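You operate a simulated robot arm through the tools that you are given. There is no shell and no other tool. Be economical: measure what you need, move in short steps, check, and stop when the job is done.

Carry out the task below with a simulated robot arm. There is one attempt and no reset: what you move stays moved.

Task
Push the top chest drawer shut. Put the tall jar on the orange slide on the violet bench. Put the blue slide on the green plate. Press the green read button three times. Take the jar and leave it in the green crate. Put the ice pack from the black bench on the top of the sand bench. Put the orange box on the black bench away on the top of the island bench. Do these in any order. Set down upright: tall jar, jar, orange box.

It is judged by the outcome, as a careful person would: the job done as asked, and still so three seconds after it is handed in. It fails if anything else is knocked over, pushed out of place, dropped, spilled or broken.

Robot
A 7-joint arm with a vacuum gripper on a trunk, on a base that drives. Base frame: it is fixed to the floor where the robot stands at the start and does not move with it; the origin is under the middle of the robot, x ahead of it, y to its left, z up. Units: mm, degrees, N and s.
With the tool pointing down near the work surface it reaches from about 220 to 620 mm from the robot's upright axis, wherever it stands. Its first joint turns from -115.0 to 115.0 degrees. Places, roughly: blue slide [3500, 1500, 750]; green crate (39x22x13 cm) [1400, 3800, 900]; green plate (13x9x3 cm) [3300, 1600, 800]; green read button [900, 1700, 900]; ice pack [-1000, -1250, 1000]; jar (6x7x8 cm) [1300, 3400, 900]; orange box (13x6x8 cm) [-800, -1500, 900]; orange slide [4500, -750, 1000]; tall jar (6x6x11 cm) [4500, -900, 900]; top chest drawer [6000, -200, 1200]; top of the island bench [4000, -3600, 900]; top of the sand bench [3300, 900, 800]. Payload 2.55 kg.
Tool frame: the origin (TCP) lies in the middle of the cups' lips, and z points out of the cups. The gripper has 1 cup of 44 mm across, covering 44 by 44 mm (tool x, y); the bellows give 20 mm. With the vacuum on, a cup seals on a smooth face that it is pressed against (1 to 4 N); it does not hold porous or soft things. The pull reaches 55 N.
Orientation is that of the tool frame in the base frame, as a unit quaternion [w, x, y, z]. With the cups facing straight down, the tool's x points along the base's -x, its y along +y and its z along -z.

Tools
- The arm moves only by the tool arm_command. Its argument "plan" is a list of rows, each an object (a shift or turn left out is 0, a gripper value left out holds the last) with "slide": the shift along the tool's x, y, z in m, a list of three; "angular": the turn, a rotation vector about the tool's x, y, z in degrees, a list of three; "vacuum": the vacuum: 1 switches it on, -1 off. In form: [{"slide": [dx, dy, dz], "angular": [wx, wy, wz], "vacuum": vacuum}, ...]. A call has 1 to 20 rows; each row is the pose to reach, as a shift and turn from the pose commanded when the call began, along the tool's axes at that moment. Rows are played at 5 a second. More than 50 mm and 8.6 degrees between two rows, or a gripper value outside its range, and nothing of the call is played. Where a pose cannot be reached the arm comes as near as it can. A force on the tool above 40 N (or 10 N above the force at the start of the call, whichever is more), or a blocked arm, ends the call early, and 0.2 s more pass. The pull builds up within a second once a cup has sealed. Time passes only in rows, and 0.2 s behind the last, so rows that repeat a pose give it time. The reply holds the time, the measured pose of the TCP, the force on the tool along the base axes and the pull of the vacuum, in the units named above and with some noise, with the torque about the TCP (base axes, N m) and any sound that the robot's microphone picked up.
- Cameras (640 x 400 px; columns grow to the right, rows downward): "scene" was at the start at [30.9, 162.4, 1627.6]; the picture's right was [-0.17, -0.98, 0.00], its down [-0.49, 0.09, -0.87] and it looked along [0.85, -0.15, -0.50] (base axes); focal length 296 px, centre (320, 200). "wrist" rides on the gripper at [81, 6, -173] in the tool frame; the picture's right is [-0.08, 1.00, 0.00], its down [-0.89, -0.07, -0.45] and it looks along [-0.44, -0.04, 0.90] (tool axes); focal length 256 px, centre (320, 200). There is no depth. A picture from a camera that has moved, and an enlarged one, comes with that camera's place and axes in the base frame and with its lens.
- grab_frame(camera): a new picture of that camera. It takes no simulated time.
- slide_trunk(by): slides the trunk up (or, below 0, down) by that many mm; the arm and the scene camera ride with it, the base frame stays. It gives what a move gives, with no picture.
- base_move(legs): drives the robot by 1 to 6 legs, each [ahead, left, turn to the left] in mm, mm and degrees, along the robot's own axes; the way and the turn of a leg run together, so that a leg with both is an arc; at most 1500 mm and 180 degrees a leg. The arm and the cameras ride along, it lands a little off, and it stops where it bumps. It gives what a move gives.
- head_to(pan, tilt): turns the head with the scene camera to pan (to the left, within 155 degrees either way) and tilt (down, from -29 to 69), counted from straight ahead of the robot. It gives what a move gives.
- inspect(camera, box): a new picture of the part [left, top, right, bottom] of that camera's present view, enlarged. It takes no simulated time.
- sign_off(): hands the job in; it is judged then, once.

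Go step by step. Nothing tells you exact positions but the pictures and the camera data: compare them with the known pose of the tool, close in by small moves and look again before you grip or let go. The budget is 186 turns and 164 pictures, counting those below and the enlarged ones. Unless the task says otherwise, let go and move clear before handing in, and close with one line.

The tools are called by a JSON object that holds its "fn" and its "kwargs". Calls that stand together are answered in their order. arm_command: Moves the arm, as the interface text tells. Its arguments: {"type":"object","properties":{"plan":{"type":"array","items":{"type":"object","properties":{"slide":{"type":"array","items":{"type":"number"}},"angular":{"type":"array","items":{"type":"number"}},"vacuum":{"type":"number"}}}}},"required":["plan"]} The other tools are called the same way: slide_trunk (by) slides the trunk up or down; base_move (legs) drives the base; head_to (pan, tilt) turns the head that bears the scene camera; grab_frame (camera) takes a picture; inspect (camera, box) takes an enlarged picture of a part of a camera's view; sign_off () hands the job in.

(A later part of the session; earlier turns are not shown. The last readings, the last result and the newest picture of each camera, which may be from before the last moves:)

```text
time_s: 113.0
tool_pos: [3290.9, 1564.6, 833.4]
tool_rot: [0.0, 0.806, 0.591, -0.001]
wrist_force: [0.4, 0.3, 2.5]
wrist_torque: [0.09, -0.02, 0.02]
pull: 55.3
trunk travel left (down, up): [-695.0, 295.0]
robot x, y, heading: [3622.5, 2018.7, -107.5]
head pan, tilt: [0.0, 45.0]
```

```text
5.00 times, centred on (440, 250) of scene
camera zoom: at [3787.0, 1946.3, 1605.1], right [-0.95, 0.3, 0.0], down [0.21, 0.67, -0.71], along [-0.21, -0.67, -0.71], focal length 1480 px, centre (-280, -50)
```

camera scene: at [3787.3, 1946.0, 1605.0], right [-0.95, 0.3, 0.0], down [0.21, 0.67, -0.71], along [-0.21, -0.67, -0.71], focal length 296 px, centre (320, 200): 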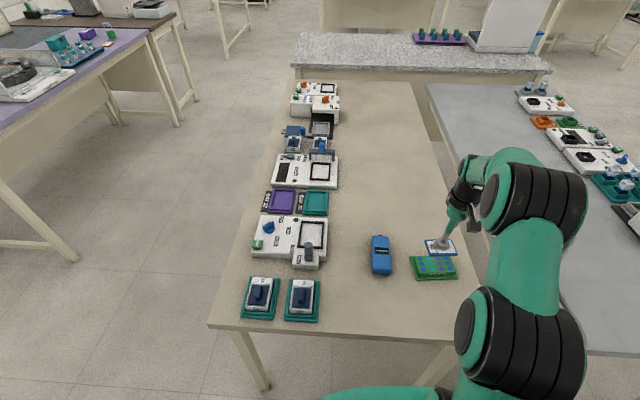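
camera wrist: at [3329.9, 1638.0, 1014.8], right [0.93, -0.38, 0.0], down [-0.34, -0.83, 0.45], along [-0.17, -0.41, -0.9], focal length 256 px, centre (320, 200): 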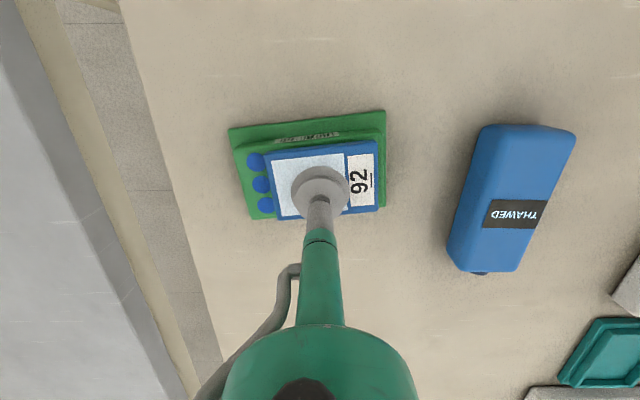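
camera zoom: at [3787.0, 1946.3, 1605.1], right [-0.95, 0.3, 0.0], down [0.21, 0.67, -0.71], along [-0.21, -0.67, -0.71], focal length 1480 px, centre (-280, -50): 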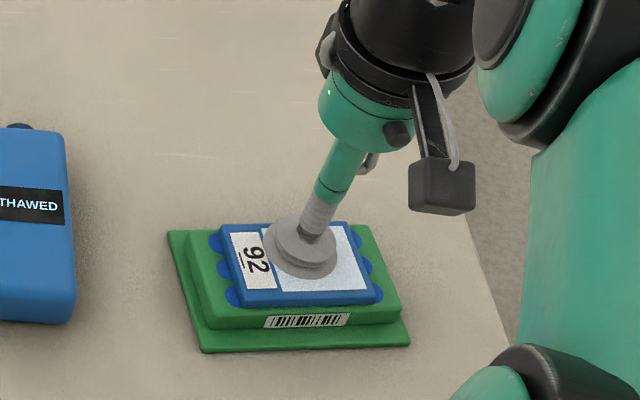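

The slide rests on the plate. I release, rise and retract the arm.

{"fn": "arm_command", "kwargs": {"plan": [{"slide": [0, 0, 0], "vacuum": -1}, {"slide": [0, 0, 0]}, {"slide": [0, 0, 0]}, {"slide": [0, 0, 0]}, {"slide": [0, 0, -0.02]}, {"slide": [0, 0, -0.06]}, {"slide": [0, 0.03, -0.1]}, {"slide": [0.02, 0.07, -0.12]}, {"slide": [0.03, 0.11, -0.13]}, {"slide": [0.04, 0.15, -0.14]}, {"slide": [0.05, 0.19, -0.15]}, {"slide": [0.06, 0.22, -0.15]}, {"slide": [0.06, 0.26, -0.15]}, {"slide": [0.06, 0.26, -0.15]}]}}

{"fn": "grab_frame", "kwargs": {"camera": "scene"}}

{"fn": "slide_trunk", "kwargs": {"by": 200}}

{"fn": "head_to", "kwargs": {"pan": -90, "tilt": 25}}

{"fn": "grab_frame", "kwargs": {"camera": "scene"}}

```text
time_s: 116.0
tool_pos: [3558.9, 1543.5, 985.1]
tool_rot: [0.0, 0.806, 0.591, 0.0]
wrist_force: [-0.5, -0.5, 0.1]
wrist_torque: [-0.01, 0.02, 0.03]
pull: 0.1
trunk travel left (down, up): [-695.0, 295.0]
robot x, y, heading: [3622.5, 2018.6, -107.3]
head pan, tilt: [0.0, 45.0]
```

```text
126 pictures are left
camera scene: at [3786.0, 1946.4, 1605.1], right [-0.95, 0.3, 0.0], down [0.21, 0.67, -0.71], along [-0.21, -0.67, -0.71], focal length 296 px, centre (320, 200)
```

scene: 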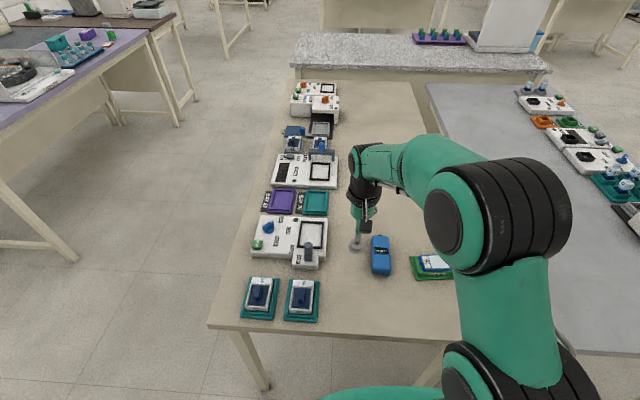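

```text
time_s: 118.1
tool_pos: [3559.0, 1543.5, 1184.2]
tool_rot: [0.0, 0.808, 0.59, 0.001]
wrist_force: [-0.4, -0.1, 0.3]
wrist_torque: [-0.04, 0.01, 0.0]
pull: 0.1
trunk travel left (down, up): [-895.0, 95.0]
robot x, y, heading: [3623.1, 2018.7, -107.5]
head pan, tilt: [0.0, 45.0]
```

```text
time_s: 119.8
tool_pos: [3560.5, 1543.0, 1184.3]
tool_rot: [0.0, 0.807, 0.591, 0.0]
wrist_force: [0.4, 1.0, -0.8]
wrist_torque: [-0.03, 0.01, 0.02]
pull: 0.1
trunk travel left (down, up): [-895.0, 95.0]
robot x, y, heading: [3623.7, 2015.7, -107.5]
head pan, tilt: [-90.0, 25.0]
```

```text
125 pictures are left
camera scene: at [3723.4, 2051.0, 1835.6], right [0.3, 0.95, 0.0], down [0.4, -0.13, -0.91], along [-0.86, 0.27, -0.42], focal length 296 px, centre (320, 200)
```

scene: 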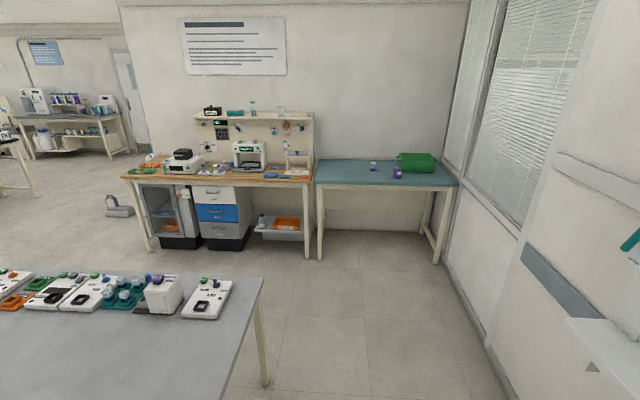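

The floor to the teal bench is clear. I back away from the sand bench, turn to face it (heading 158°), and drive over.

{"fn": "base_move", "kwargs": {"legs": [[-420, 0, 0], [0, 0, -94.5], [1400, 0, 0], [450, 0, 0]]}}

{"fn": "head_to", "kwargs": {"pan": 0, "tilt": 30}}

{"fn": "grab_frame", "kwargs": {"camera": "scene"}}

```text
time_s: 135.3
tool_pos: [1623.7, 3319.7, 1185.1]
tool_rot: [0.0, 0.976, -0.217, 0.0]
wrist_force: [0.8, -0.4, -1.1]
wrist_torque: [-0.01, -0.04, 0.0]
pull: 0.0
trunk travel left (down, up): [-895.0, 95.0]
robot x, y, heading: [2084.9, 3194.5, 155.0]
head pan, tilt: [-90.0, 25.0]
```

```text
time_s: 136.9
tool_pos: [1623.5, 3317.9, 1185.1]
tool_rot: [0.0, 0.976, -0.217, 0.0]
wrist_force: [0.5, -0.5, 0.6]
wrist_torque: [-0.04, -0.01, 0.01]
pull: 0.1
trunk travel left (down, up): [-895.0, 95.0]
robot x, y, heading: [2084.8, 3192.0, 155.3]
head pan, tilt: [0.0, 30.0]
```

```text
124 pictures are left
camera scene: at [1985.8, 3048.6, 1827.6], right [0.42, 0.91, 0.0], down [0.45, -0.21, -0.87], along [-0.78, 0.37, -0.5], focal length 296 px, centre (320, 200)
```

scene: 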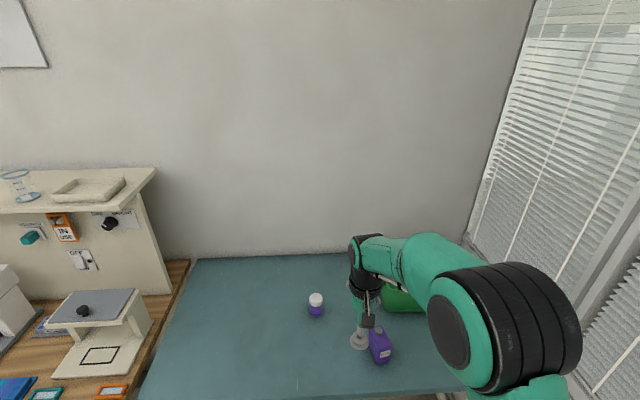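

Two jar-like objects stand on the teal bench. I enlarge them, and also take a wrist view.

{"fn": "inspect", "kwargs": {"camera": "scene", "box": [280, 270, 440, 370]}}

{"fn": "grab_frame", "kwargs": {"camera": "wrist"}}

```text
4.00 times, centred on (360, 320) of scene
camera zoom: at [1985.8, 3048.6, 1827.6], right [0.42, 0.91, 0.0], down [0.45, -0.21, -0.87], along [-0.78, 0.37, -0.5], focal length 1184 px, centre (160, -280)
```

zoom: 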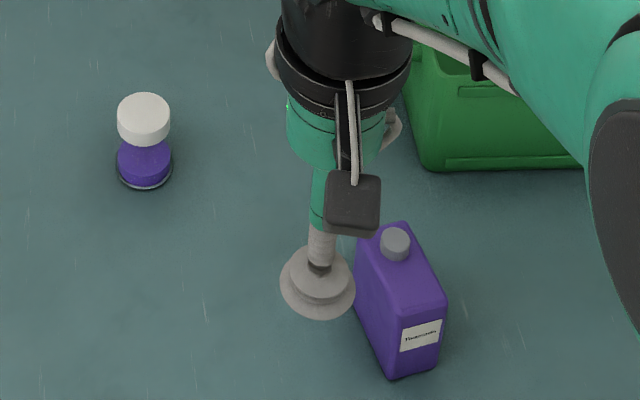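

```text
122 pictures are left
camera wrist: at [1693.0, 3279.1, 1357.9], right [-0.49, -0.87, 0.0], down [-0.78, 0.44, 0.45], along [-0.39, 0.22, -0.9], focal length 256 px, centre (320, 200)
```

wrist: 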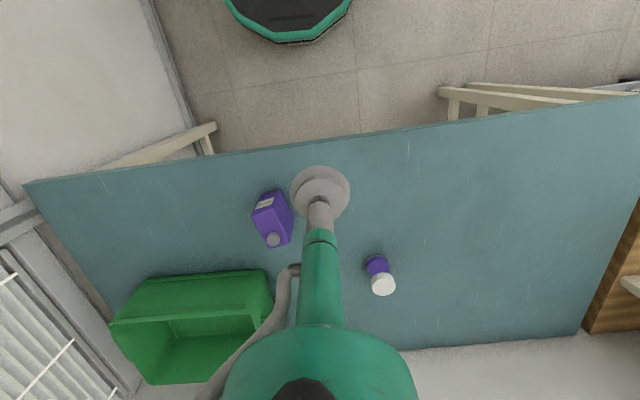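

The jar is the round one with the white lid, at about (1315,3352), lid top ≈ 990. I drive closer for it.

{"fn": "base_move", "kwargs": {"legs": [[270, 0, 3]]}}

{"fn": "grab_frame", "kwargs": {"camera": "wrist"}}

{"fn": "head_to", "kwargs": {"pan": -20, "tilt": 45}}

{"fn": "grab_frame", "kwargs": {"camera": "scene"}}

```text
time_s: 138.8
tool_pos: [1372.0, 3398.7, 1185.7]
tool_rot: [-0.001, 0.982, -0.191, 0.0]
wrist_force: [-0.1, 0.5, -0.5]
wrist_torque: [0.02, 0.0, 0.02]
pull: 0.0
trunk travel left (down, up): [-895.0, 95.0]
robot x, y, heading: [1839.9, 3301.8, 157.9]
head pan, tilt: [0.0, 30.0]
```

```text
121 pictures are left
camera wrist: at [1443.1, 3364.3, 1357.9], right [-0.44, -0.9, 0.0], down [-0.8, 0.4, 0.45], along [-0.4, 0.2, -0.9], focal length 256 px, centre (320, 200)
```

wrist: 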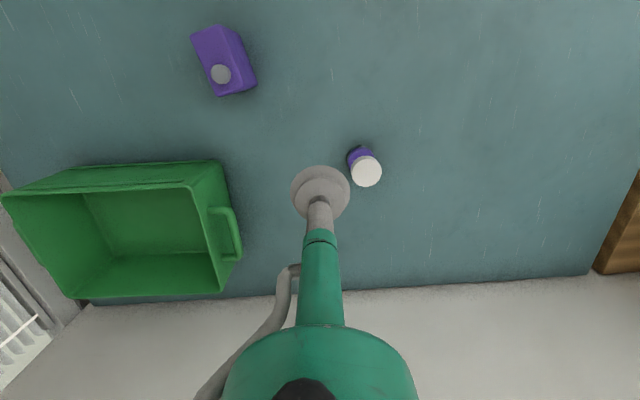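

```text
time_s: 139.7
tool_pos: [1373.5, 3399.2, 1185.5]
tool_rot: [0.0, 0.982, -0.189, 0.0]
wrist_force: [0.0, 0.0, 0.7]
wrist_torque: [0.02, -0.01, 0.0]
pull: 0.1
trunk travel left (down, up): [-895.0, 95.0]
robot x, y, heading: [1839.7, 3301.9, 158.2]
head pan, tilt: [-20.0, 45.0]
```

```text
120 pictures are left
camera scene: at [1772.1, 3170.0, 1805.1], right [0.67, 0.74, 0.0], down [0.53, -0.47, -0.71], along [-0.53, 0.47, -0.71], focal length 296 px, centre (320, 200)
```

scene: 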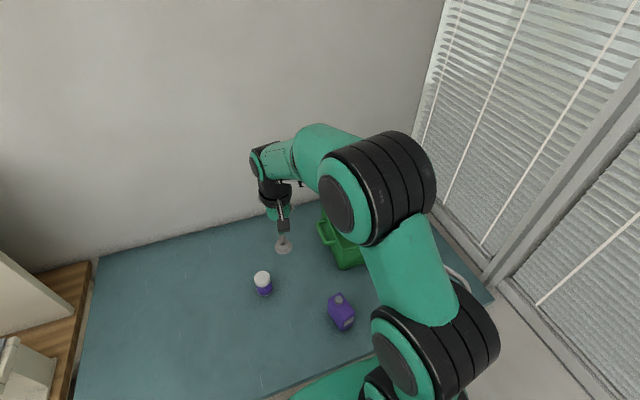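

The lid top triangulates to about (1272,3363,950), with the bench top near 870. I move the cup above the lid.

{"fn": "arm_command", "kwargs": {"plan": [{"slide": [0, 0.02, 0.04]}, {"slide": [0, 0.04, 0.08]}, {"slide": [-0.02, 0.06, 0.11]}, {"slide": [-0.04, 0.071, 0.14]}, {"slide": [-0.06, 0.071, 0.16]}, {"slide": [-0.08, 0.071, 0.175]}, {"slide": [-0.08, 0.071, 0.175]}]}}

{"fn": "grab_frame", "kwargs": {"camera": "wrist"}}

{"fn": "inspect", "kwargs": {"camera": "scene", "box": [200, 220, 360, 320]}}

```text
time_s: 141.3
tool_pos: [1272.1, 3365.0, 1012.6]
tool_rot: [0.0, 0.982, -0.19, -0.001]
wrist_force: [0.3, 0.8, 0.9]
wrist_torque: [0.01, 0.01, -0.02]
pull: 0.1
trunk travel left (down, up): [-895.0, 95.0]
robot x, y, heading: [1840.3, 3305.1, 158.0]
head pan, tilt: [-20.0, 45.0]
```

```text
119 pictures are left
camera wrist: at [1344.5, 3329.4, 1184.0], right [-0.44, -0.9, 0.0], down [-0.8, 0.4, 0.45], along [-0.4, 0.2, -0.89], focal length 256 px, centre (320, 200)
```

wrist: 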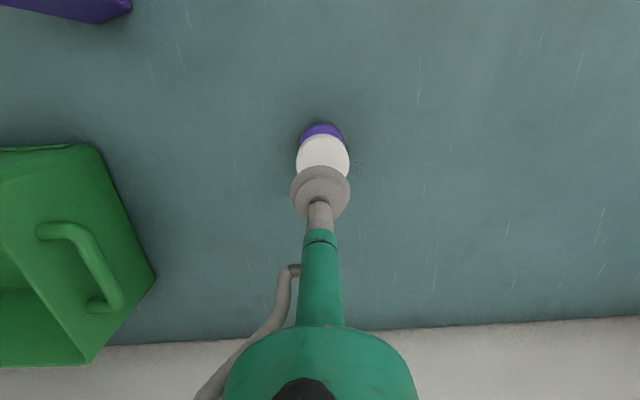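

```text
4.00 times, centred on (280, 270) of scene
camera zoom: at [1772.8, 3170.0, 1805.1], right [0.67, 0.74, 0.0], down [0.53, -0.47, -0.71], along [-0.53, 0.47, -0.71], focal length 1184 px, centre (480, -80)
```

zoom: 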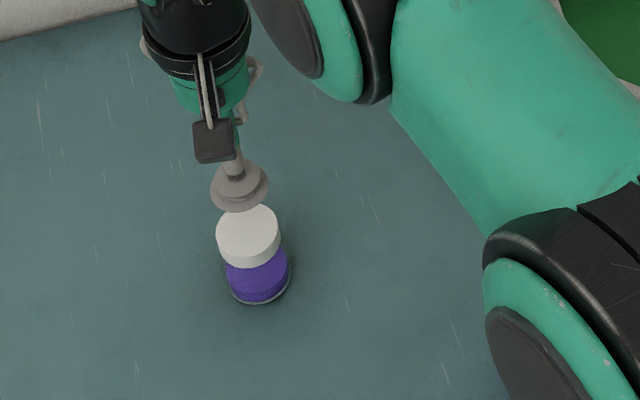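

The lid is about 6 mm nearer and 2 mm to the side of the cup axis. I adjust and descend onto the lid with vacuum.

{"fn": "arm_command", "kwargs": {"plan": [{"slide": [0.006, 0.002, 0.02], "vacuum": 1}, {"slide": [0.006, 0.002, 0.04]}, {"slide": [0.006, 0.002, 0.05]}, {"slide": [0.006, 0.002, 0.055]}, {"slide": [0.006, 0.002, 0.055]}]}}

{"fn": "grab_frame", "kwargs": {"camera": "wrist"}}

```text
time_s: 142.5
tool_pos: [1277.0, 3361.2, 957.1]
tool_rot: [0.0, 0.982, -0.19, 0.0]
wrist_force: [0.1, 0.5, 0.3]
wrist_torque: [0.02, 0.03, -0.19]
pull: 54.9
trunk travel left (down, up): [-895.0, 95.0]
robot x, y, heading: [1841.5, 3302.6, 158.0]
head pan, tilt: [-20.0, 45.0]
```

```text
117 pictures are left
camera wrist: at [1347.7, 3324.9, 1129.5], right [-0.44, -0.9, 0.0], down [-0.8, 0.4, 0.45], along [-0.4, 0.2, -0.89], focal length 256 px, centre (320, 200)
```

wrist: 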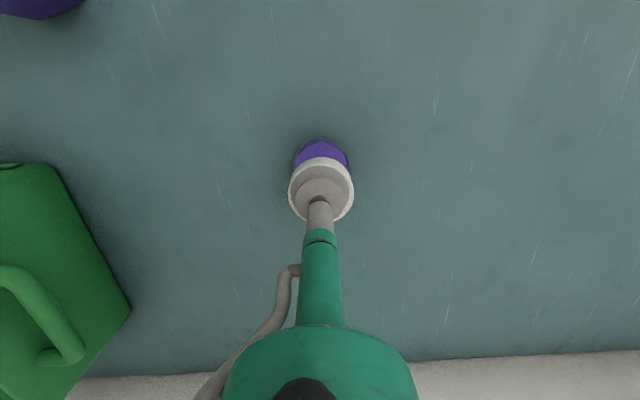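

Sealed on the lid. I lift the jar, retract a little and check.

{"fn": "arm_command", "kwargs": {"plan": [{"slide": [0, 0, -0.02]}, {"slide": [0, 0, -0.05]}, {"slide": [0, 0, -0.09]}, {"slide": [0.02, 0, -0.13]}, {"slide": [0.05, 0, -0.16]}, {"slide": [0.08, -0.02, -0.19]}, {"slide": [0.1, -0.05, -0.22]}, {"slide": [0.1, -0.07, -0.23]}, {"slide": [0.1, -0.07, -0.23]}]}}

{"fn": "grab_frame", "kwargs": {"camera": "wrist"}}

{"fn": "grab_frame", "kwargs": {"camera": "scene"}}

```text
time_s: 144.5
tool_pos: [1396.5, 3385.8, 1185.8]
tool_rot: [0.0, 0.982, -0.19, 0.0]
wrist_force: [-0.2, 0.1, -1.5]
wrist_torque: [0.0, 0.08, -0.21]
pull: 55.5
trunk travel left (down, up): [-895.0, 95.0]
robot x, y, heading: [1840.0, 3301.7, 158.1]
head pan, tilt: [-20.0, 45.0]
```

```text
116 pictures are left
camera wrist: at [1467.8, 3351.2, 1358.1], right [-0.44, -0.9, 0.0], down [-0.8, 0.4, 0.45], along [-0.4, 0.2, -0.9], focal length 256 px, centre (320, 200)
```

wrist: 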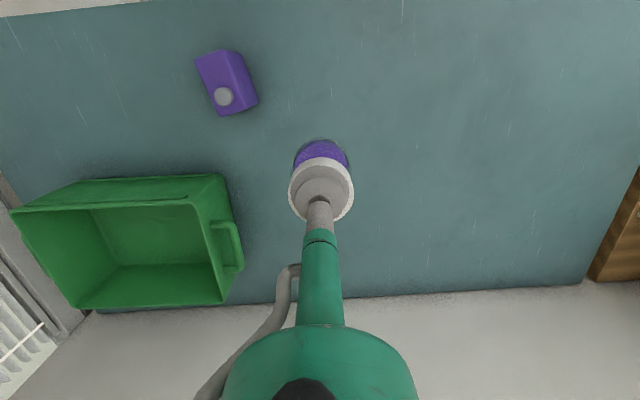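

```text
115 pictures are left
camera scene: at [1772.3, 3169.8, 1805.0], right [0.67, 0.74, 0.0], down [0.53, -0.47, -0.71], along [-0.53, 0.47, -0.71], focal length 296 px, centre (320, 200)
```

scene: 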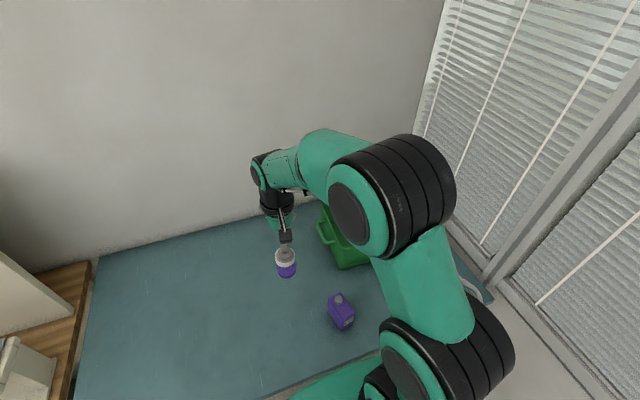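

The jar is held. The crate centre is about (1349,3781) with rim ≈ 1000; I shift the base right 200 and ahead 80 to reach it.

{"fn": "base_move", "kwargs": {"legs": [[0, -200, 0], [80, 0, 0]]}}

{"fn": "grab_frame", "kwargs": {"camera": "wrist"}}

```text
time_s: 146.7
tool_pos: [1394.5, 3603.8, 1185.5]
tool_rot: [0.0, 0.982, -0.191, -0.001]
wrist_force: [-0.3, -0.1, -0.5]
wrist_torque: [-0.06, -0.03, -0.2]
pull: 54.0
trunk travel left (down, up): [-895.0, 95.0]
robot x, y, heading: [1841.0, 3520.9, 158.1]
head pan, tilt: [-20.0, 45.0]
```

```text
114 pictures are left
camera wrist: at [1466.4, 3568.3, 1357.7], right [-0.45, -0.9, 0.0], down [-0.8, 0.4, 0.45], along [-0.4, 0.2, -0.9], focal length 256 px, centre (320, 200)
```

wrist: 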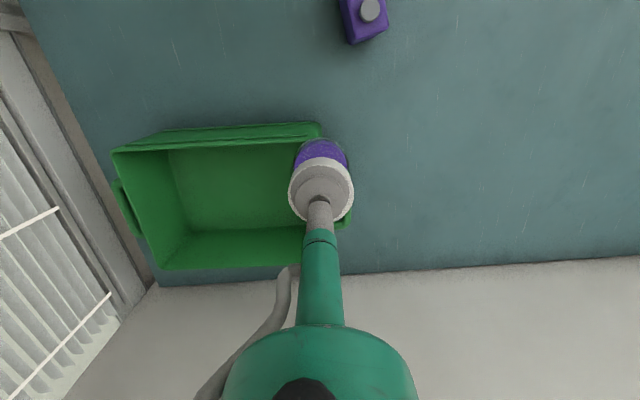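

I move the jar over the crate's middle, keeping its base above the rim.

{"fn": "arm_command", "kwargs": {"plan": [{"slide": [0, -0.03, 0.02]}, {"slide": [-0.02, -0.07, 0.04]}, {"slide": [-0.04, -0.11, 0.055]}, {"slide": [-0.07, -0.14, 0.065]}, {"slide": [-0.096, -0.15, 0.07]}, {"slide": [-0.096, -0.15, 0.07]}]}}

{"fn": "grab_frame", "kwargs": {"camera": "wrist"}}

{"fn": "grab_frame", "kwargs": {"camera": "scene"}}

```text
time_s: 148.1
tool_pos: [1364.5, 3778.0, 1115.3]
tool_rot: [0.0, 0.982, -0.189, -0.002]
wrist_force: [0.6, 0.2, -1.5]
wrist_torque: [-0.06, 0.02, -0.26]
pull: 55.3
trunk travel left (down, up): [-895.0, 95.0]
robot x, y, heading: [1839.3, 3517.4, 157.9]
head pan, tilt: [-20.0, 45.0]
```

```text
113 pictures are left
camera wrist: at [1435.7, 3742.6, 1287.9], right [-0.45, -0.9, 0.0], down [-0.8, 0.4, 0.45], along [-0.4, 0.2, -0.89], focal length 256 px, centre (320, 200)
```

wrist: 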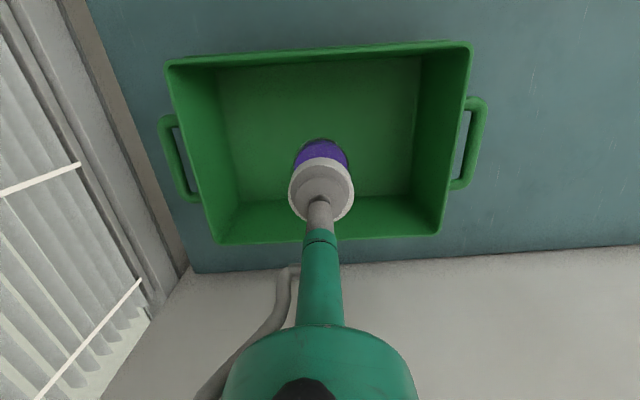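

```text
112 pictures are left
camera scene: at [1772.6, 3385.8, 1805.1], right [0.67, 0.74, 0.0], down [0.53, -0.47, -0.71], along [-0.53, 0.47, -0.71], focal length 296 px, centre (320, 200)
```

scene: 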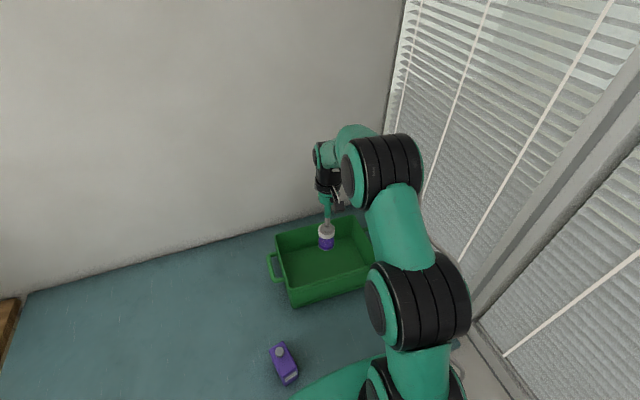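

The jar is centred over the crate floor. I lower it, slowly at the end.

{"fn": "arm_command", "kwargs": {"plan": [{"slide": [0, 0, 0.04]}, {"slide": [0, 0, 0.08]}, {"slide": [0, 0, 0.115]}, {"slide": [0, 0, 0.135]}, {"slide": [0, 0, 0.142]}, {"slide": [0, 0, 0.148]}, {"slide": [0, 0, 0.15]}, {"slide": [0, 0, 0.15]}]}}

{"fn": "grab_frame", "kwargs": {"camera": "wrist"}}

```text
time_s: 149.9
tool_pos: [1363.5, 3777.8, 965.1]
tool_rot: [0.0, 0.982, -0.191, 0.0]
wrist_force: [0.1, 0.1, -1.2]
wrist_torque: [-0.02, -0.01, -0.28]
pull: 55.3
trunk travel left (down, up): [-895.0, 95.0]
robot x, y, heading: [1841.1, 3515.6, 157.7]
head pan, tilt: [-20.0, 45.0]
```

```text
111 pictures are left
camera wrist: at [1434.7, 3742.4, 1138.7], right [-0.45, -0.9, 0.0], down [-0.8, 0.4, 0.45], along [-0.4, 0.2, -0.9], focal length 256 px, centre (320, 200)
```

wrist: 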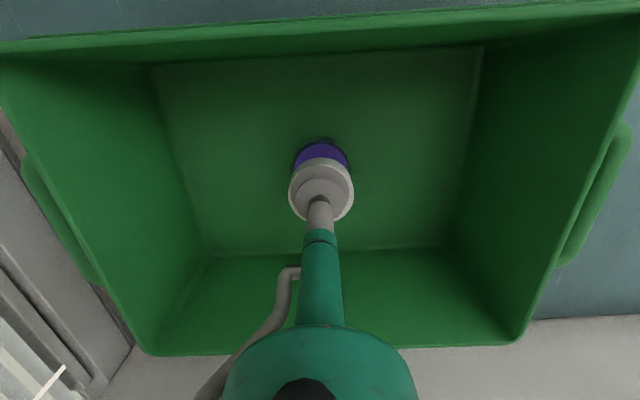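

{"fn": "arm_command", "kwargs": {"plan": [{"slide": [0, 0, 0.004]}, {"slide": [0, 0, 0.007]}, {"slide": [0, 0, 0.007]}]}}

```text
time_s: 150.7
tool_pos: [1362.7, 3777.8, 962.2]
tool_rot: [-0.001, 0.982, -0.19, -0.003]
wrist_force: [0.0, -1.8, 16.9]
wrist_torque: [-0.12, -0.04, -0.12]
pull: 54.7
trunk travel left (down, up): [-895.0, 95.0]
robot x, y, heading: [1837.3, 3516.2, 157.9]
head pan, tilt: [-20.0, 45.0]
```

The jar is standing on the crate floor. I release, rise and retract.

{"fn": "arm_command", "kwargs": {"plan": [{"slide": [0, 0, 0.001], "vacuum": -1}, {"slide": [0, 0, 0.001]}, {"slide": [0, 0, 0.001]}, {"slide": [0, 0, 0.001]}, {"slide": [0, 0, -0.01]}, {"slide": [0, 0, -0.05]}, {"slide": [0, 0, -0.09]}, {"slide": [0, 0, -0.13]}, {"slide": [0.03, 0.03, -0.16]}, {"slide": [0.06, 0.06, -0.19]}, {"slide": [0.09, 0.09, -0.21]}, {"slide": [0.09, 0.12, -0.22]}, {"slide": [0.09, 0.15, -0.22]}]}}

{"fn": "grab_frame", "kwargs": {"camera": "wrist"}}

{"fn": "head_to", "kwargs": {"pan": 60, "tilt": 35}}

{"fn": "grab_frame", "kwargs": {"camera": "scene"}}

```text
refused: row 9 steps farther than a row can; nothing moved
```

```text
110 pictures are left
camera wrist: at [1435.4, 3742.6, 1133.9], right [-0.45, -0.9, 0.0], down [-0.8, 0.4, 0.45], along [-0.4, 0.2, -0.89], focal length 256 px, centre (320, 200)
```

wrist: 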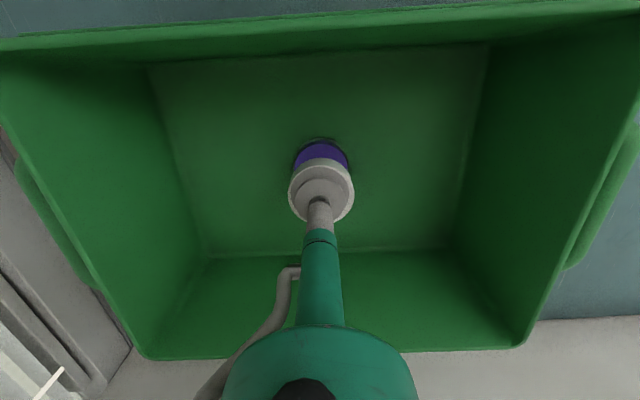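

```text
time_s: 152.2
tool_pos: [1363.7, 3780.2, 959.3]
tool_rot: [0.0, 0.982, -0.191, 0.001]
wrist_force: [-4.0, 0.9, 9.5]
wrist_torque: [0.03, 0.09, -0.3]
pull: 55.0
trunk travel left (down, up): [-895.0, 95.0]
robot x, y, heading: [1839.7, 3520.7, 157.9]
head pan, tilt: [60.0, 35.0]
```

```text
109 pictures are left
camera scene: at [1763.0, 3277.3, 1819.8], right [-0.62, 0.79, 0.0], down [0.45, 0.35, -0.82], along [-0.65, -0.5, -0.57], focal length 296 px, centre (320, 200)
```

scene: 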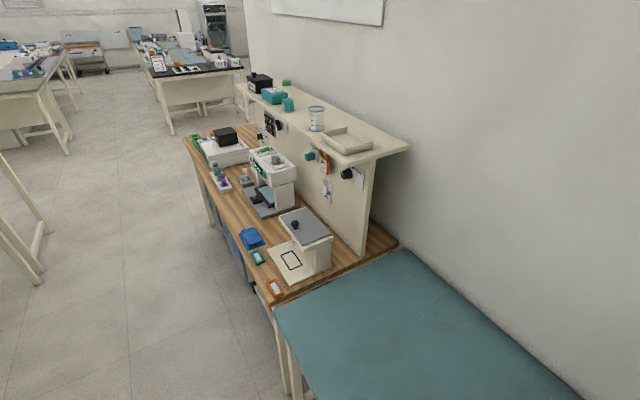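

A step was too long; I resend with smaller steps.

{"fn": "arm_command", "kwargs": {"plan": [{"slide": [0, 0, 0.0], "vacuum": -1}, {"slide": [0, 0, 0.0]}, {"slide": [0, 0, 0.0]}, {"slide": [0, 0, 0.0]}, {"slide": [0, 0, -0.01]}, {"slide": [0, 0, -0.05]}, {"slide": [0, 0, -0.09]}, {"slide": [0, 0, -0.13]}, {"slide": [0.02, 0.02, -0.15]}, {"slide": [0.04, 0.04, -0.17]}, {"slide": [0.06, 0.06, -0.19]}, {"slide": [0.08, 0.09, -0.21]}, {"slide": [0.09, 0.12, -0.22]}, {"slide": [0.09, 0.15, -0.22]}, {"slide": [0.09, 0.15, -0.22]}]}}

{"fn": "grab_frame", "kwargs": {"camera": "wrist"}}

{"fn": "inspect", "kwargs": {"camera": "scene", "box": [170, 60, 430, 222]}}

```text
time_s: 155.4
tool_pos: [1391.7, 3602.9, 1178.9]
tool_rot: [0.0, 0.982, -0.191, 0.0]
wrist_force: [0.9, -0.1, 0.3]
wrist_torque: [-0.02, -0.02, -0.01]
pull: 0.1
trunk travel left (down, up): [-895.0, 95.0]
robot x, y, heading: [1838.6, 3517.0, 158.3]
head pan, tilt: [60.0, 35.0]
```

```text
108 pictures are left
camera wrist: at [1463.5, 3566.3, 1351.4], right [-0.45, -0.89, 0.0], down [-0.8, 0.4, 0.45], along [-0.4, 0.2, -0.9], focal length 256 px, centre (320, 200)
```

wrist: 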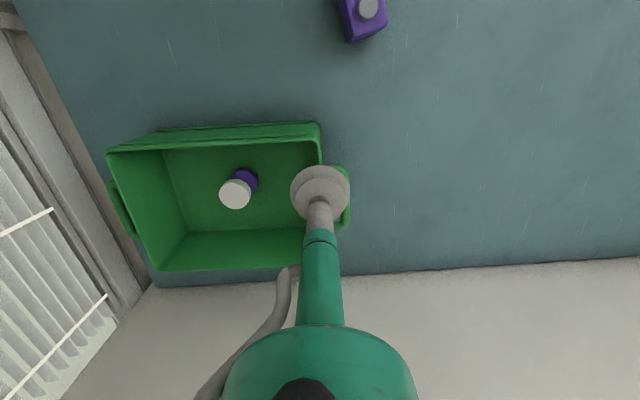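

```text
2.46 times, centred on (300, 141) of scene
camera zoom: at [1762.9, 3278.4, 1820.0], right [-0.62, 0.79, 0.0], down [0.45, 0.35, -0.82], along [-0.65, -0.5, -0.57], focal length 729 px, centre (369, 345)
```

zoom: 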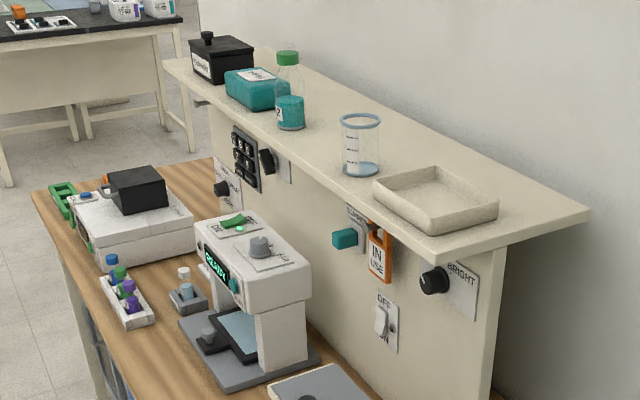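

The jar stands upright in the crate. Next is the read button on the wood bench; I back off and drive left along it.

{"fn": "base_move", "kwargs": {"legs": [[-450, 0, 0], [0, 1500, 0], [0, 350, 0]]}}

{"fn": "head_to", "kwargs": {"pan": 0, "tilt": 30}}

{"fn": "grab_frame", "kwargs": {"camera": "scene"}}

{"fn": "grab_frame", "kwargs": {"camera": "wrist"}}

```text
time_s: 167.2
tool_pos: [1138.2, 1694.7, 1177.9]
tool_rot: [0.0, 0.983, -0.186, 0.0]
wrist_force: [0.2, -0.1, 0.2]
wrist_torque: [0.02, 0.05, 0.01]
pull: 0.1
trunk travel left (down, up): [-895.0, 95.0]
robot x, y, heading: [1588.1, 1613.0, 158.8]
head pan, tilt: [60.0, 35.0]
```

```text
time_s: 168.4
tool_pos: [1137.9, 1695.1, 1178.8]
tool_rot: [0.0, 0.982, -0.187, 0.0]
wrist_force: [-0.8, -1.1, -0.3]
wrist_torque: [0.01, 0.01, 0.01]
pull: 0.1
trunk travel left (down, up): [-895.0, 95.0]
robot x, y, heading: [1585.9, 1613.6, 158.8]
head pan, tilt: [0.0, 30.0]
```

```text
106 pictures are left
camera scene: at [1495.7, 1461.3, 1827.6], right [0.36, 0.93, 0.0], down [0.47, -0.18, -0.87], along [-0.81, 0.32, -0.5], focal length 296 px, centre (320, 200)
```

scene: 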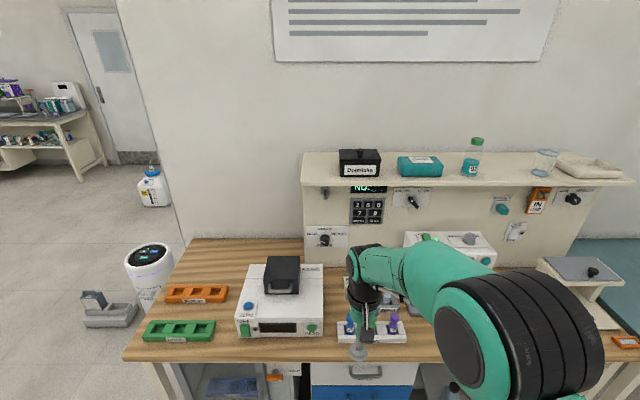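

```text
105 pictures are left
camera wrist: at [1209.2, 1659.1, 1351.1], right [-0.44, -0.9, 0.0], down [-0.8, 0.39, 0.45], along [-0.4, 0.2, -0.9], focal length 256 px, centre (320, 200)
```

wrist: 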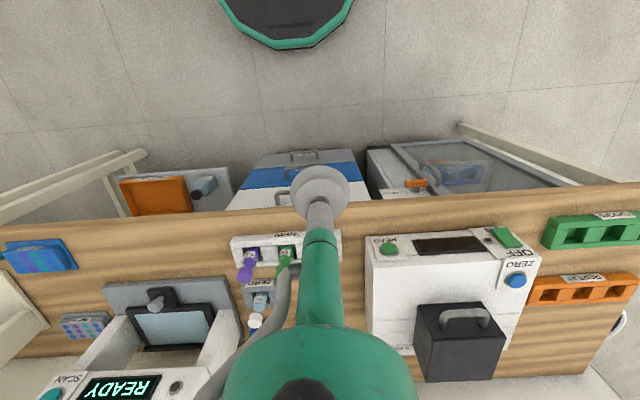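

{"fn": "inspect", "kwargs": {"camera": "scene", "box": [220, 250, 350, 350]}}

{"fn": "inspect", "kwargs": {"camera": "wrist", "box": [360, 210, 560, 335]}}

```text
4.00 times, centred on (285, 300) of scene
camera zoom: at [1495.7, 1461.3, 1827.6], right [0.36, 0.93, 0.0], down [0.47, -0.18, -0.87], along [-0.81, 0.32, -0.5], focal length 1184 px, centre (460, -200)
```

zoom: 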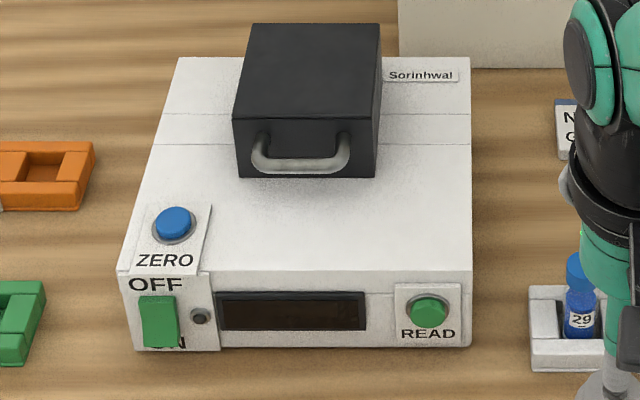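

```text
3.20 times, centred on (460, 272) of wrist
camera zoom: at [1209.2, 1659.1, 1351.1], right [-0.44, -0.9, 0.0], down [-0.8, 0.39, 0.45], along [-0.4, 0.2, -0.9], focal length 819 px, centre (-128, -32)
```

zoom: 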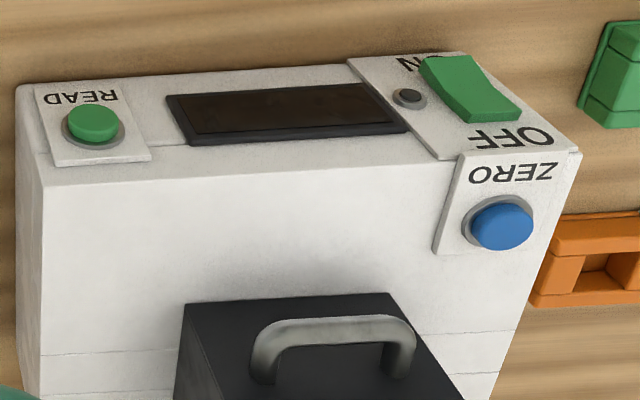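

The READ button is on the sloped front of the white device, at about (892,1675,969), the face tilted roughly 30-40°. I drive closer and tilt the tool to meet it squarely.

{"fn": "base_move", "kwargs": {"legs": [[170, 100, 0]]}}

{"fn": "arm_command", "kwargs": {"plan": [{"slide": [0, 0, 0], "angular": [0, -8, 0]}, {"angular": [0, -16, 0]}, {"angular": [0, -24, 0]}, {"angular": [0, -32, 0]}, {"angular": [0, -32, 0]}]}}

{"fn": "grab_frame", "kwargs": {"camera": "wrist"}}

{"fn": "grab_frame", "kwargs": {"camera": "scene"}}

```text
time_s: 170.1
tool_pos: [937.0, 1665.7, 1178.6]
tool_rot: [-0.001, 0.983, -0.183, 0.0]
wrist_force: [0.4, -0.6, -0.3]
wrist_torque: [0.01, -0.03, -0.01]
pull: 0.0
trunk travel left (down, up): [-895.0, 95.0]
robot x, y, heading: [1387.5, 1587.1, 158.9]
head pan, tilt: [0.0, 30.0]
```

```text
time_s: 171.3
tool_pos: [936.7, 1664.0, 1179.2]
tool_rot: [-0.05, 0.945, -0.176, -0.271]
wrist_force: [-1.1, -0.4, 0.3]
wrist_torque: [0.0, 0.0, -0.02]
pull: 0.0
trunk travel left (down, up): [-895.0, 95.0]
robot x, y, heading: [1385.4, 1586.6, 158.9]
head pan, tilt: [0.0, 30.0]
```

```text
102 pictures are left
camera wrist: at [1082.1, 1600.6, 1281.9], right [-0.42, -0.91, 0.04], down [-0.46, 0.25, 0.85], along [-0.78, 0.34, -0.52], focal length 256 px, centre (320, 200)
```

wrist: 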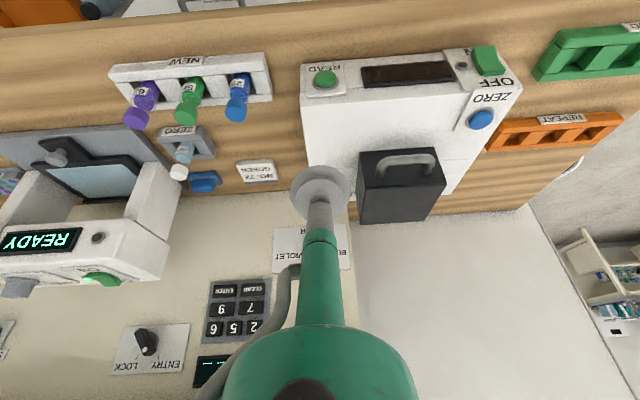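

```text
101 pictures are left
camera scene: at [1295.0, 1433.6, 1827.6], right [0.36, 0.93, 0.0], down [0.47, -0.18, -0.87], along [-0.81, 0.31, -0.5], focal length 296 px, centre (320, 200)
```

scene: 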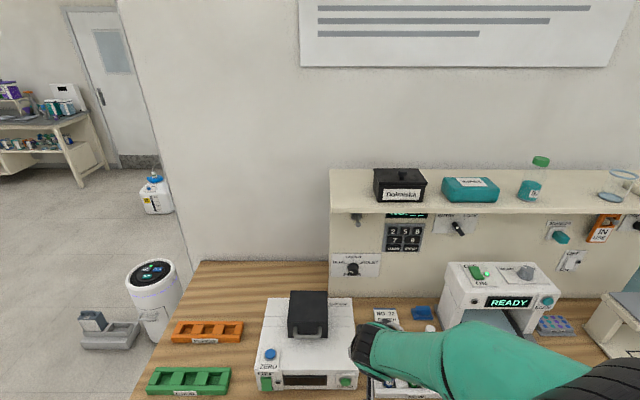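

The button re-triangulates to about (890,1671,969). I bring the tilted tool in line with it, stopping 45 mm short.

{"fn": "arm_command", "kwargs": {"plan": [{"slide": [0.03, 0.005, 0.03]}, {"slide": [0.06, 0.01, 0.06]}, {"slide": [0.072, 0.01, 0.1]}, {"slide": [0.072, 0.01, 0.14]}, {"slide": [0.072, 0.01, 0.158]}, {"slide": [0.072, 0.01, 0.158]}]}}

{"fn": "grab_frame", "kwargs": {"camera": "wrist"}}

{"fn": "inspect", "kwargs": {"camera": "scene", "box": [250, 290, 410, 390]}}

```text
time_s: 172.7
tool_pos: [912.3, 1660.6, 1008.1]
tool_rot: [-0.05, 0.945, -0.176, -0.271]
wrist_force: [-0.6, 0.4, -0.8]
wrist_torque: [-0.02, -0.01, 0.0]
pull: 0.2
trunk travel left (down, up): [-895.0, 95.0]
robot x, y, heading: [1385.0, 1585.3, 158.7]
head pan, tilt: [0.0, 30.0]
```

```text
100 pictures are left
camera wrist: at [1058.1, 1598.5, 1111.7], right [-0.42, -0.91, 0.04], down [-0.46, 0.25, 0.85], along [-0.78, 0.34, -0.52], focal length 256 px, centre (320, 200)
```

wrist: 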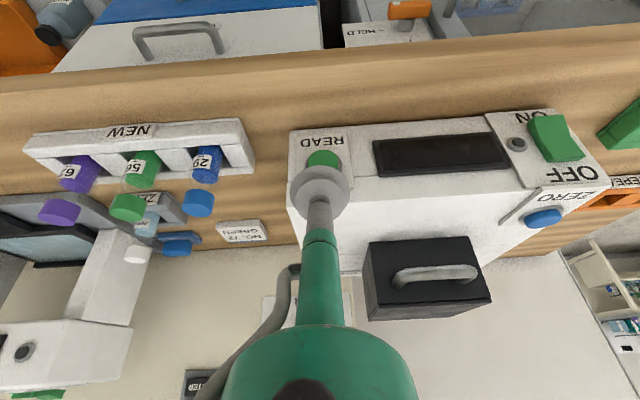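

```text
4.00 times, centred on (330, 340) of scene
camera zoom: at [1296.1, 1433.3, 1827.6], right [0.36, 0.93, 0.0], down [0.47, -0.18, -0.87], along [-0.81, 0.31, -0.5], focal length 1184 px, centre (280, -360)
```

zoom: 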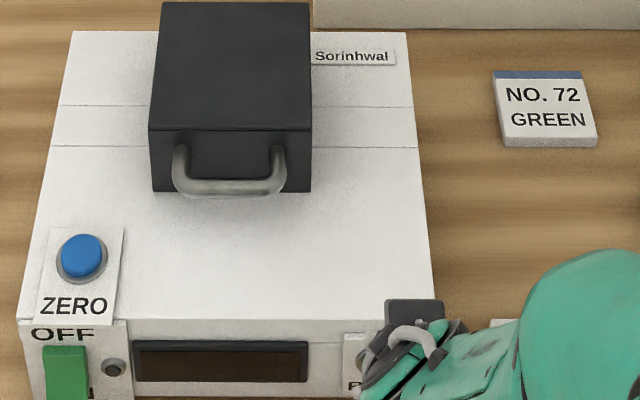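

Better triangulation shows the button face is only ~15° off vertical, with the button near (880,1671,946). I back the tool off and tilt it to about 70°.

{"fn": "arm_command", "kwargs": {"plan": [{"slide": [0.02, 0.002, -0.02], "angular": [0, -7, 0]}, {"slide": [0.04, 0.002, -0.02], "angular": [0, -14, 0]}, {"slide": [0.057, 0.002, -0.02], "angular": [0, -21, 0]}, {"slide": [0.057, 0.002, -0.01], "angular": [0, -28, 0]}, {"slide": [0.057, 0.002, 0.0], "angular": [0, -35, 0]}, {"slide": [0.057, 0.002, 0.0], "angular": [0, -38, 0]}, {"slide": [0.057, 0.002, 0.0], "angular": [0, -38, 0]}]}}

{"fn": "grab_frame", "kwargs": {"camera": "wrist"}}

{"fn": "head_to", "kwargs": {"pan": 10, "tilt": 45}}

{"fn": "grab_frame", "kwargs": {"camera": "scene"}}

```text
time_s: 174.3
tool_pos: [924.8, 1620.3, 1021.3]
tool_rot: [-0.108, 0.854, -0.157, -0.484]
wrist_force: [-1.1, 0.1, -0.3]
wrist_torque: [0.02, -0.02, 0.0]
pull: 0.1
out of reach, approached as far as the arm can: row 3, 4, 5, 6, 7
trunk travel left (down, up): [-895.0, 95.0]
robot x, y, heading: [1385.2, 1587.3, 159.2]
head pan, tilt: [0.0, 30.0]
```

```text
98 pictures are left
camera wrist: at [1096.2, 1544.0, 1040.2], right [-0.41, -0.91, 0.04], down [-0.05, 0.06, 1.0], along [-0.91, 0.4, -0.07], focal length 256 px, centre (320, 200)
```

wrist: 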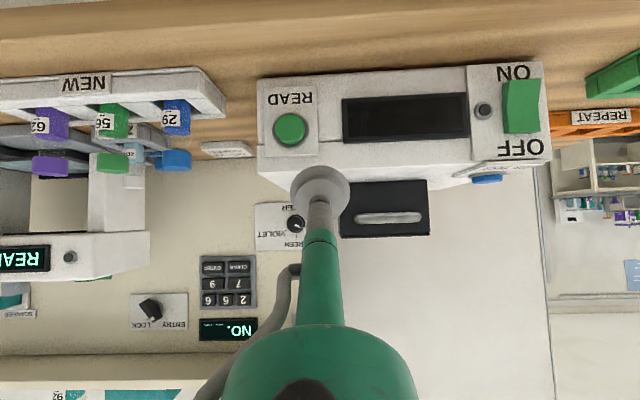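

```text
time_s: 175.0
tool_pos: [924.0, 1620.3, 1021.2]
tool_rot: [-0.107, 0.855, -0.157, -0.483]
wrist_force: [-0.9, -0.2, -0.2]
wrist_torque: [0.0, -0.01, -0.01]
pull: 0.1
trunk travel left (down, up): [-895.0, 95.0]
robot x, y, heading: [1389.2, 1584.2, 158.9]
head pan, tilt: [10.0, 45.0]
```

```text
97 pictures are left
camera scene: at [1300.6, 1416.4, 1805.1], right [0.19, 0.98, 0.0], down [0.69, -0.14, -0.71], along [-0.69, 0.14, -0.71], focal length 296 px, centre (320, 200)
```

scene: 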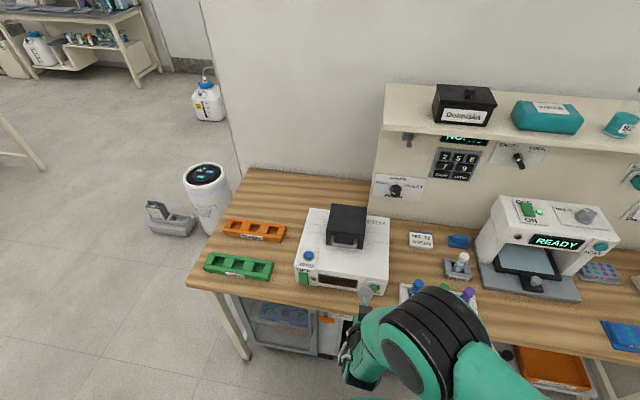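

The tool tilted to about 59° but hit a joint limit since the shoulder is too high. I draw back first and then lower the trunk.

{"fn": "arm_command", "kwargs": {"plan": [{"slide": [0, 0, -0.04]}, {"slide": [0.005, 0, -0.085]}, {"slide": [0.01, 0, -0.13]}, {"slide": [0.01, 0, -0.13]}]}}

```text
time_s: 176.2
tool_pos: [927.5, 1614.9, 1062.6]
tool_rot: [-0.099, 0.839, -0.185, -0.501]
wrist_force: [0.1, -0.4, 0.4]
wrist_torque: [0.0, 0.01, -0.01]
pull: 0.0
out of reach, approached as far as the arm can: row 2, 3, 4
trunk travel left (down, up): [-895.0, 95.0]
robot x, y, heading: [1383.9, 1586.3, 158.9]
head pan, tilt: [10.0, 45.0]
stopped in row 4: the arm was blocked; the commanded pose is now the measured one
```

The arm is at its limit in this posture, so I back the base off instead and lower the trunk, then reshape the arm.

{"fn": "base_move", "kwargs": {"legs": [[-180, 0, 0]]}}

{"fn": "slide_trunk", "kwargs": {"by": -200}}

{"fn": "arm_command", "kwargs": {"plan": [{"slide": [-0.02, 0, 0.02]}, {"slide": [-0.04, 0, 0.04]}, {"slide": [-0.06, 0, 0.06]}, {"slide": [-0.06, 0, 0.06]}]}}

{"fn": "grab_frame", "kwargs": {"camera": "scene"}}

```text
time_s: 177.8
tool_pos: [1097.6, 1549.2, 1064.0]
tool_rot: [-0.1, 0.839, -0.188, -0.501]
wrist_force: [0.6, -0.3, -0.6]
wrist_torque: [0.0, -0.01, 0.03]
pull: 0.1
trunk travel left (down, up): [-895.0, 95.0]
robot x, y, heading: [1557.1, 1519.5, 158.6]
head pan, tilt: [10.0, 45.0]
```

```text
time_s: 179.9
tool_pos: [1095.7, 1549.5, 862.3]
tool_rot: [-0.1, 0.838, -0.188, -0.502]
wrist_force: [-0.4, 0.0, 0.3]
wrist_torque: [0.01, -0.02, 0.01]
pull: 0.1
trunk travel left (down, up): [-695.0, 295.0]
robot x, y, heading: [1558.0, 1519.2, 158.7]
head pan, tilt: [10.0, 45.0]
```

```text
time_s: 180.9
tool_pos: [1023.6, 1583.8, 886.3]
tool_rot: [-0.101, 0.839, -0.188, -0.5]
wrist_force: [-0.1, -0.5, -0.4]
wrist_torque: [-0.02, -0.02, -0.04]
pull: 0.1
trunk travel left (down, up): [-695.0, 295.0]
robot x, y, heading: [1554.9, 1518.2, 158.5]
head pan, tilt: [10.0, 45.0]
```

```text
96 pictures are left
camera scene: at [1471.2, 1350.2, 1605.0], right [0.2, 0.98, 0.0], down [0.69, -0.14, -0.71], along [-0.69, 0.14, -0.71], focal length 296 px, centre (320, 200)
```

scene: 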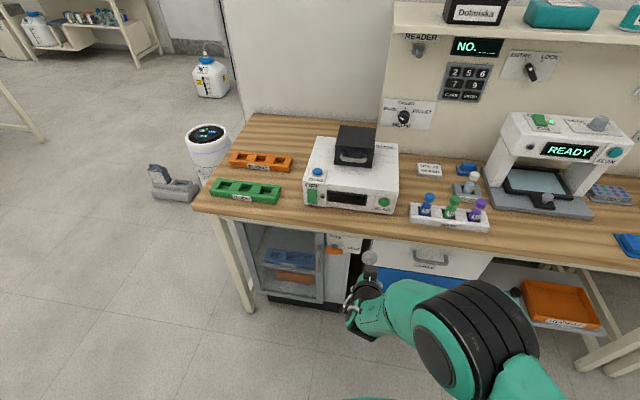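

There is now free play. I raise the TCP to about 980 and tilt further to about 72°.

{"fn": "arm_command", "kwargs": {"plan": [{"slide": [-0.02, 0, -0.012], "angular": [0, -4, 0]}, {"slide": [-0.04, 0, -0.024], "angular": [0, -8, 0]}, {"slide": [-0.06, 0, -0.036], "angular": [0, -12, 0]}, {"slide": [-0.08, 0, -0.047], "angular": [0, -12, 0]}, {"slide": [-0.08, 0, -0.047], "angular": [0, -12, 0]}]}}

{"fn": "grab_frame", "kwargs": {"camera": "wrist"}}

```text
time_s: 182.1
tool_pos: [1024.7, 1583.7, 935.5]
tool_rot: [-0.113, 0.802, -0.18, -0.558]
wrist_force: [-0.3, 0.5, -0.2]
wrist_torque: [-0.02, -0.04, 0.01]
pull: 0.0
out of reach, approached as far as the arm can: row 3, 4, 5
trunk travel left (down, up): [-695.0, 295.0]
robot x, y, heading: [1558.5, 1516.4, 158.8]
head pan, tilt: [10.0, 45.0]
```

```text
95 pictures are left
camera wrist: at [1193.8, 1498.7, 920.6], right [-0.44, -0.89, 0.09], down [0.13, 0.04, 0.99], along [-0.89, 0.45, 0.1], focal length 256 px, centre (320, 200)
```

wrist: 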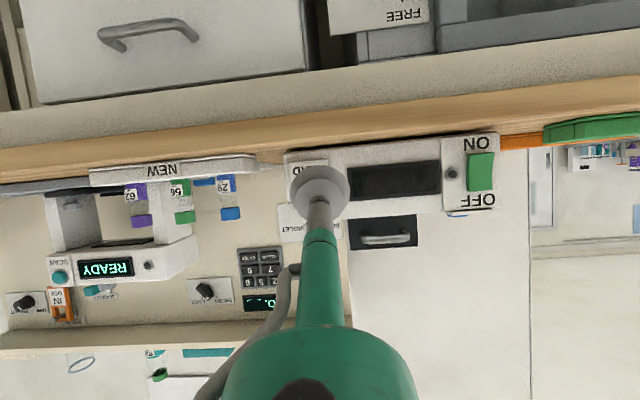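

The tool is now tilted about 69°, nearly square to the face. I drive forward 110 and right 25, and lift the trunk slightly to button height.

{"fn": "slide_trunk", "kwargs": {"by": 14}}

{"fn": "base_move", "kwargs": {"legs": [[100, -25, 0]]}}

{"fn": "grab_frame", "kwargs": {"camera": "wrist"}}

{"fn": "grab_frame", "kwargs": {"camera": "scene"}}

```text
time_s: 182.7
tool_pos: [1024.1, 1583.4, 949.5]
tool_rot: [-0.113, 0.802, -0.18, -0.558]
wrist_force: [0.0, 0.1, -0.4]
wrist_torque: [0.01, 0.03, 0.04]
pull: 0.1
trunk travel left (down, up): [-709.0, 281.0]
robot x, y, heading: [1558.4, 1521.9, 158.7]
head pan, tilt: [10.0, 45.0]
```

```text
time_s: 183.9
tool_pos: [939.6, 1643.0, 948.5]
tool_rot: [-0.112, 0.803, -0.18, -0.557]
wrist_force: [-0.6, -0.4, -0.9]
wrist_torque: [0.0, 0.0, 0.03]
pull: 0.0
trunk travel left (down, up): [-709.0, 281.0]
robot x, y, heading: [1471.9, 1587.1, 158.6]
head pan, tilt: [10.0, 45.0]
```

```text
94 pictures are left
camera wrist: at [1108.3, 1558.8, 934.2], right [-0.44, -0.89, 0.09], down [0.13, 0.04, 0.99], along [-0.89, 0.45, 0.1], focal length 256 px, centre (320, 200)
```

wrist: 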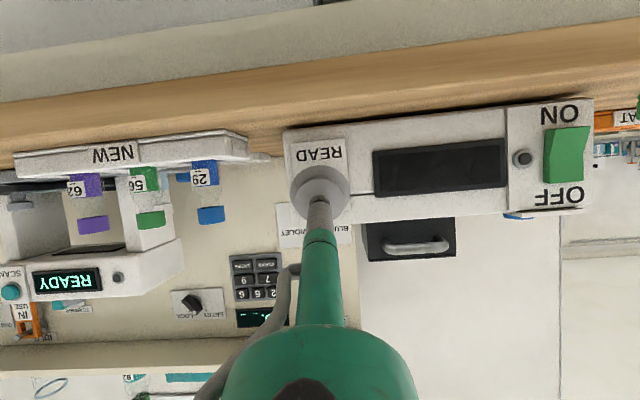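

```text
93 pictures are left
camera scene: at [1384.8, 1411.3, 1619.1], right [0.2, 0.98, 0.0], down [0.69, -0.14, -0.71], along [-0.69, 0.14, -0.71], focal length 296 px, centre (320, 200)
```

scene: 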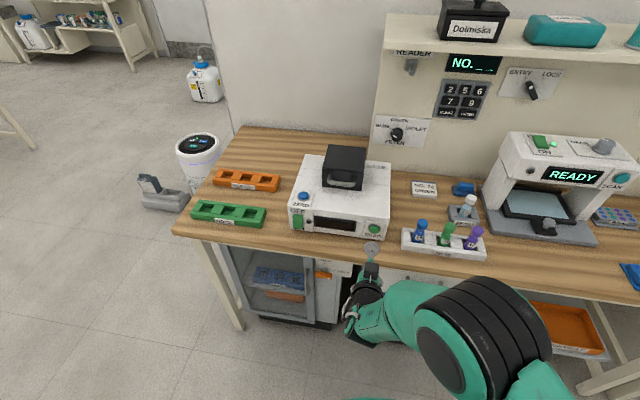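

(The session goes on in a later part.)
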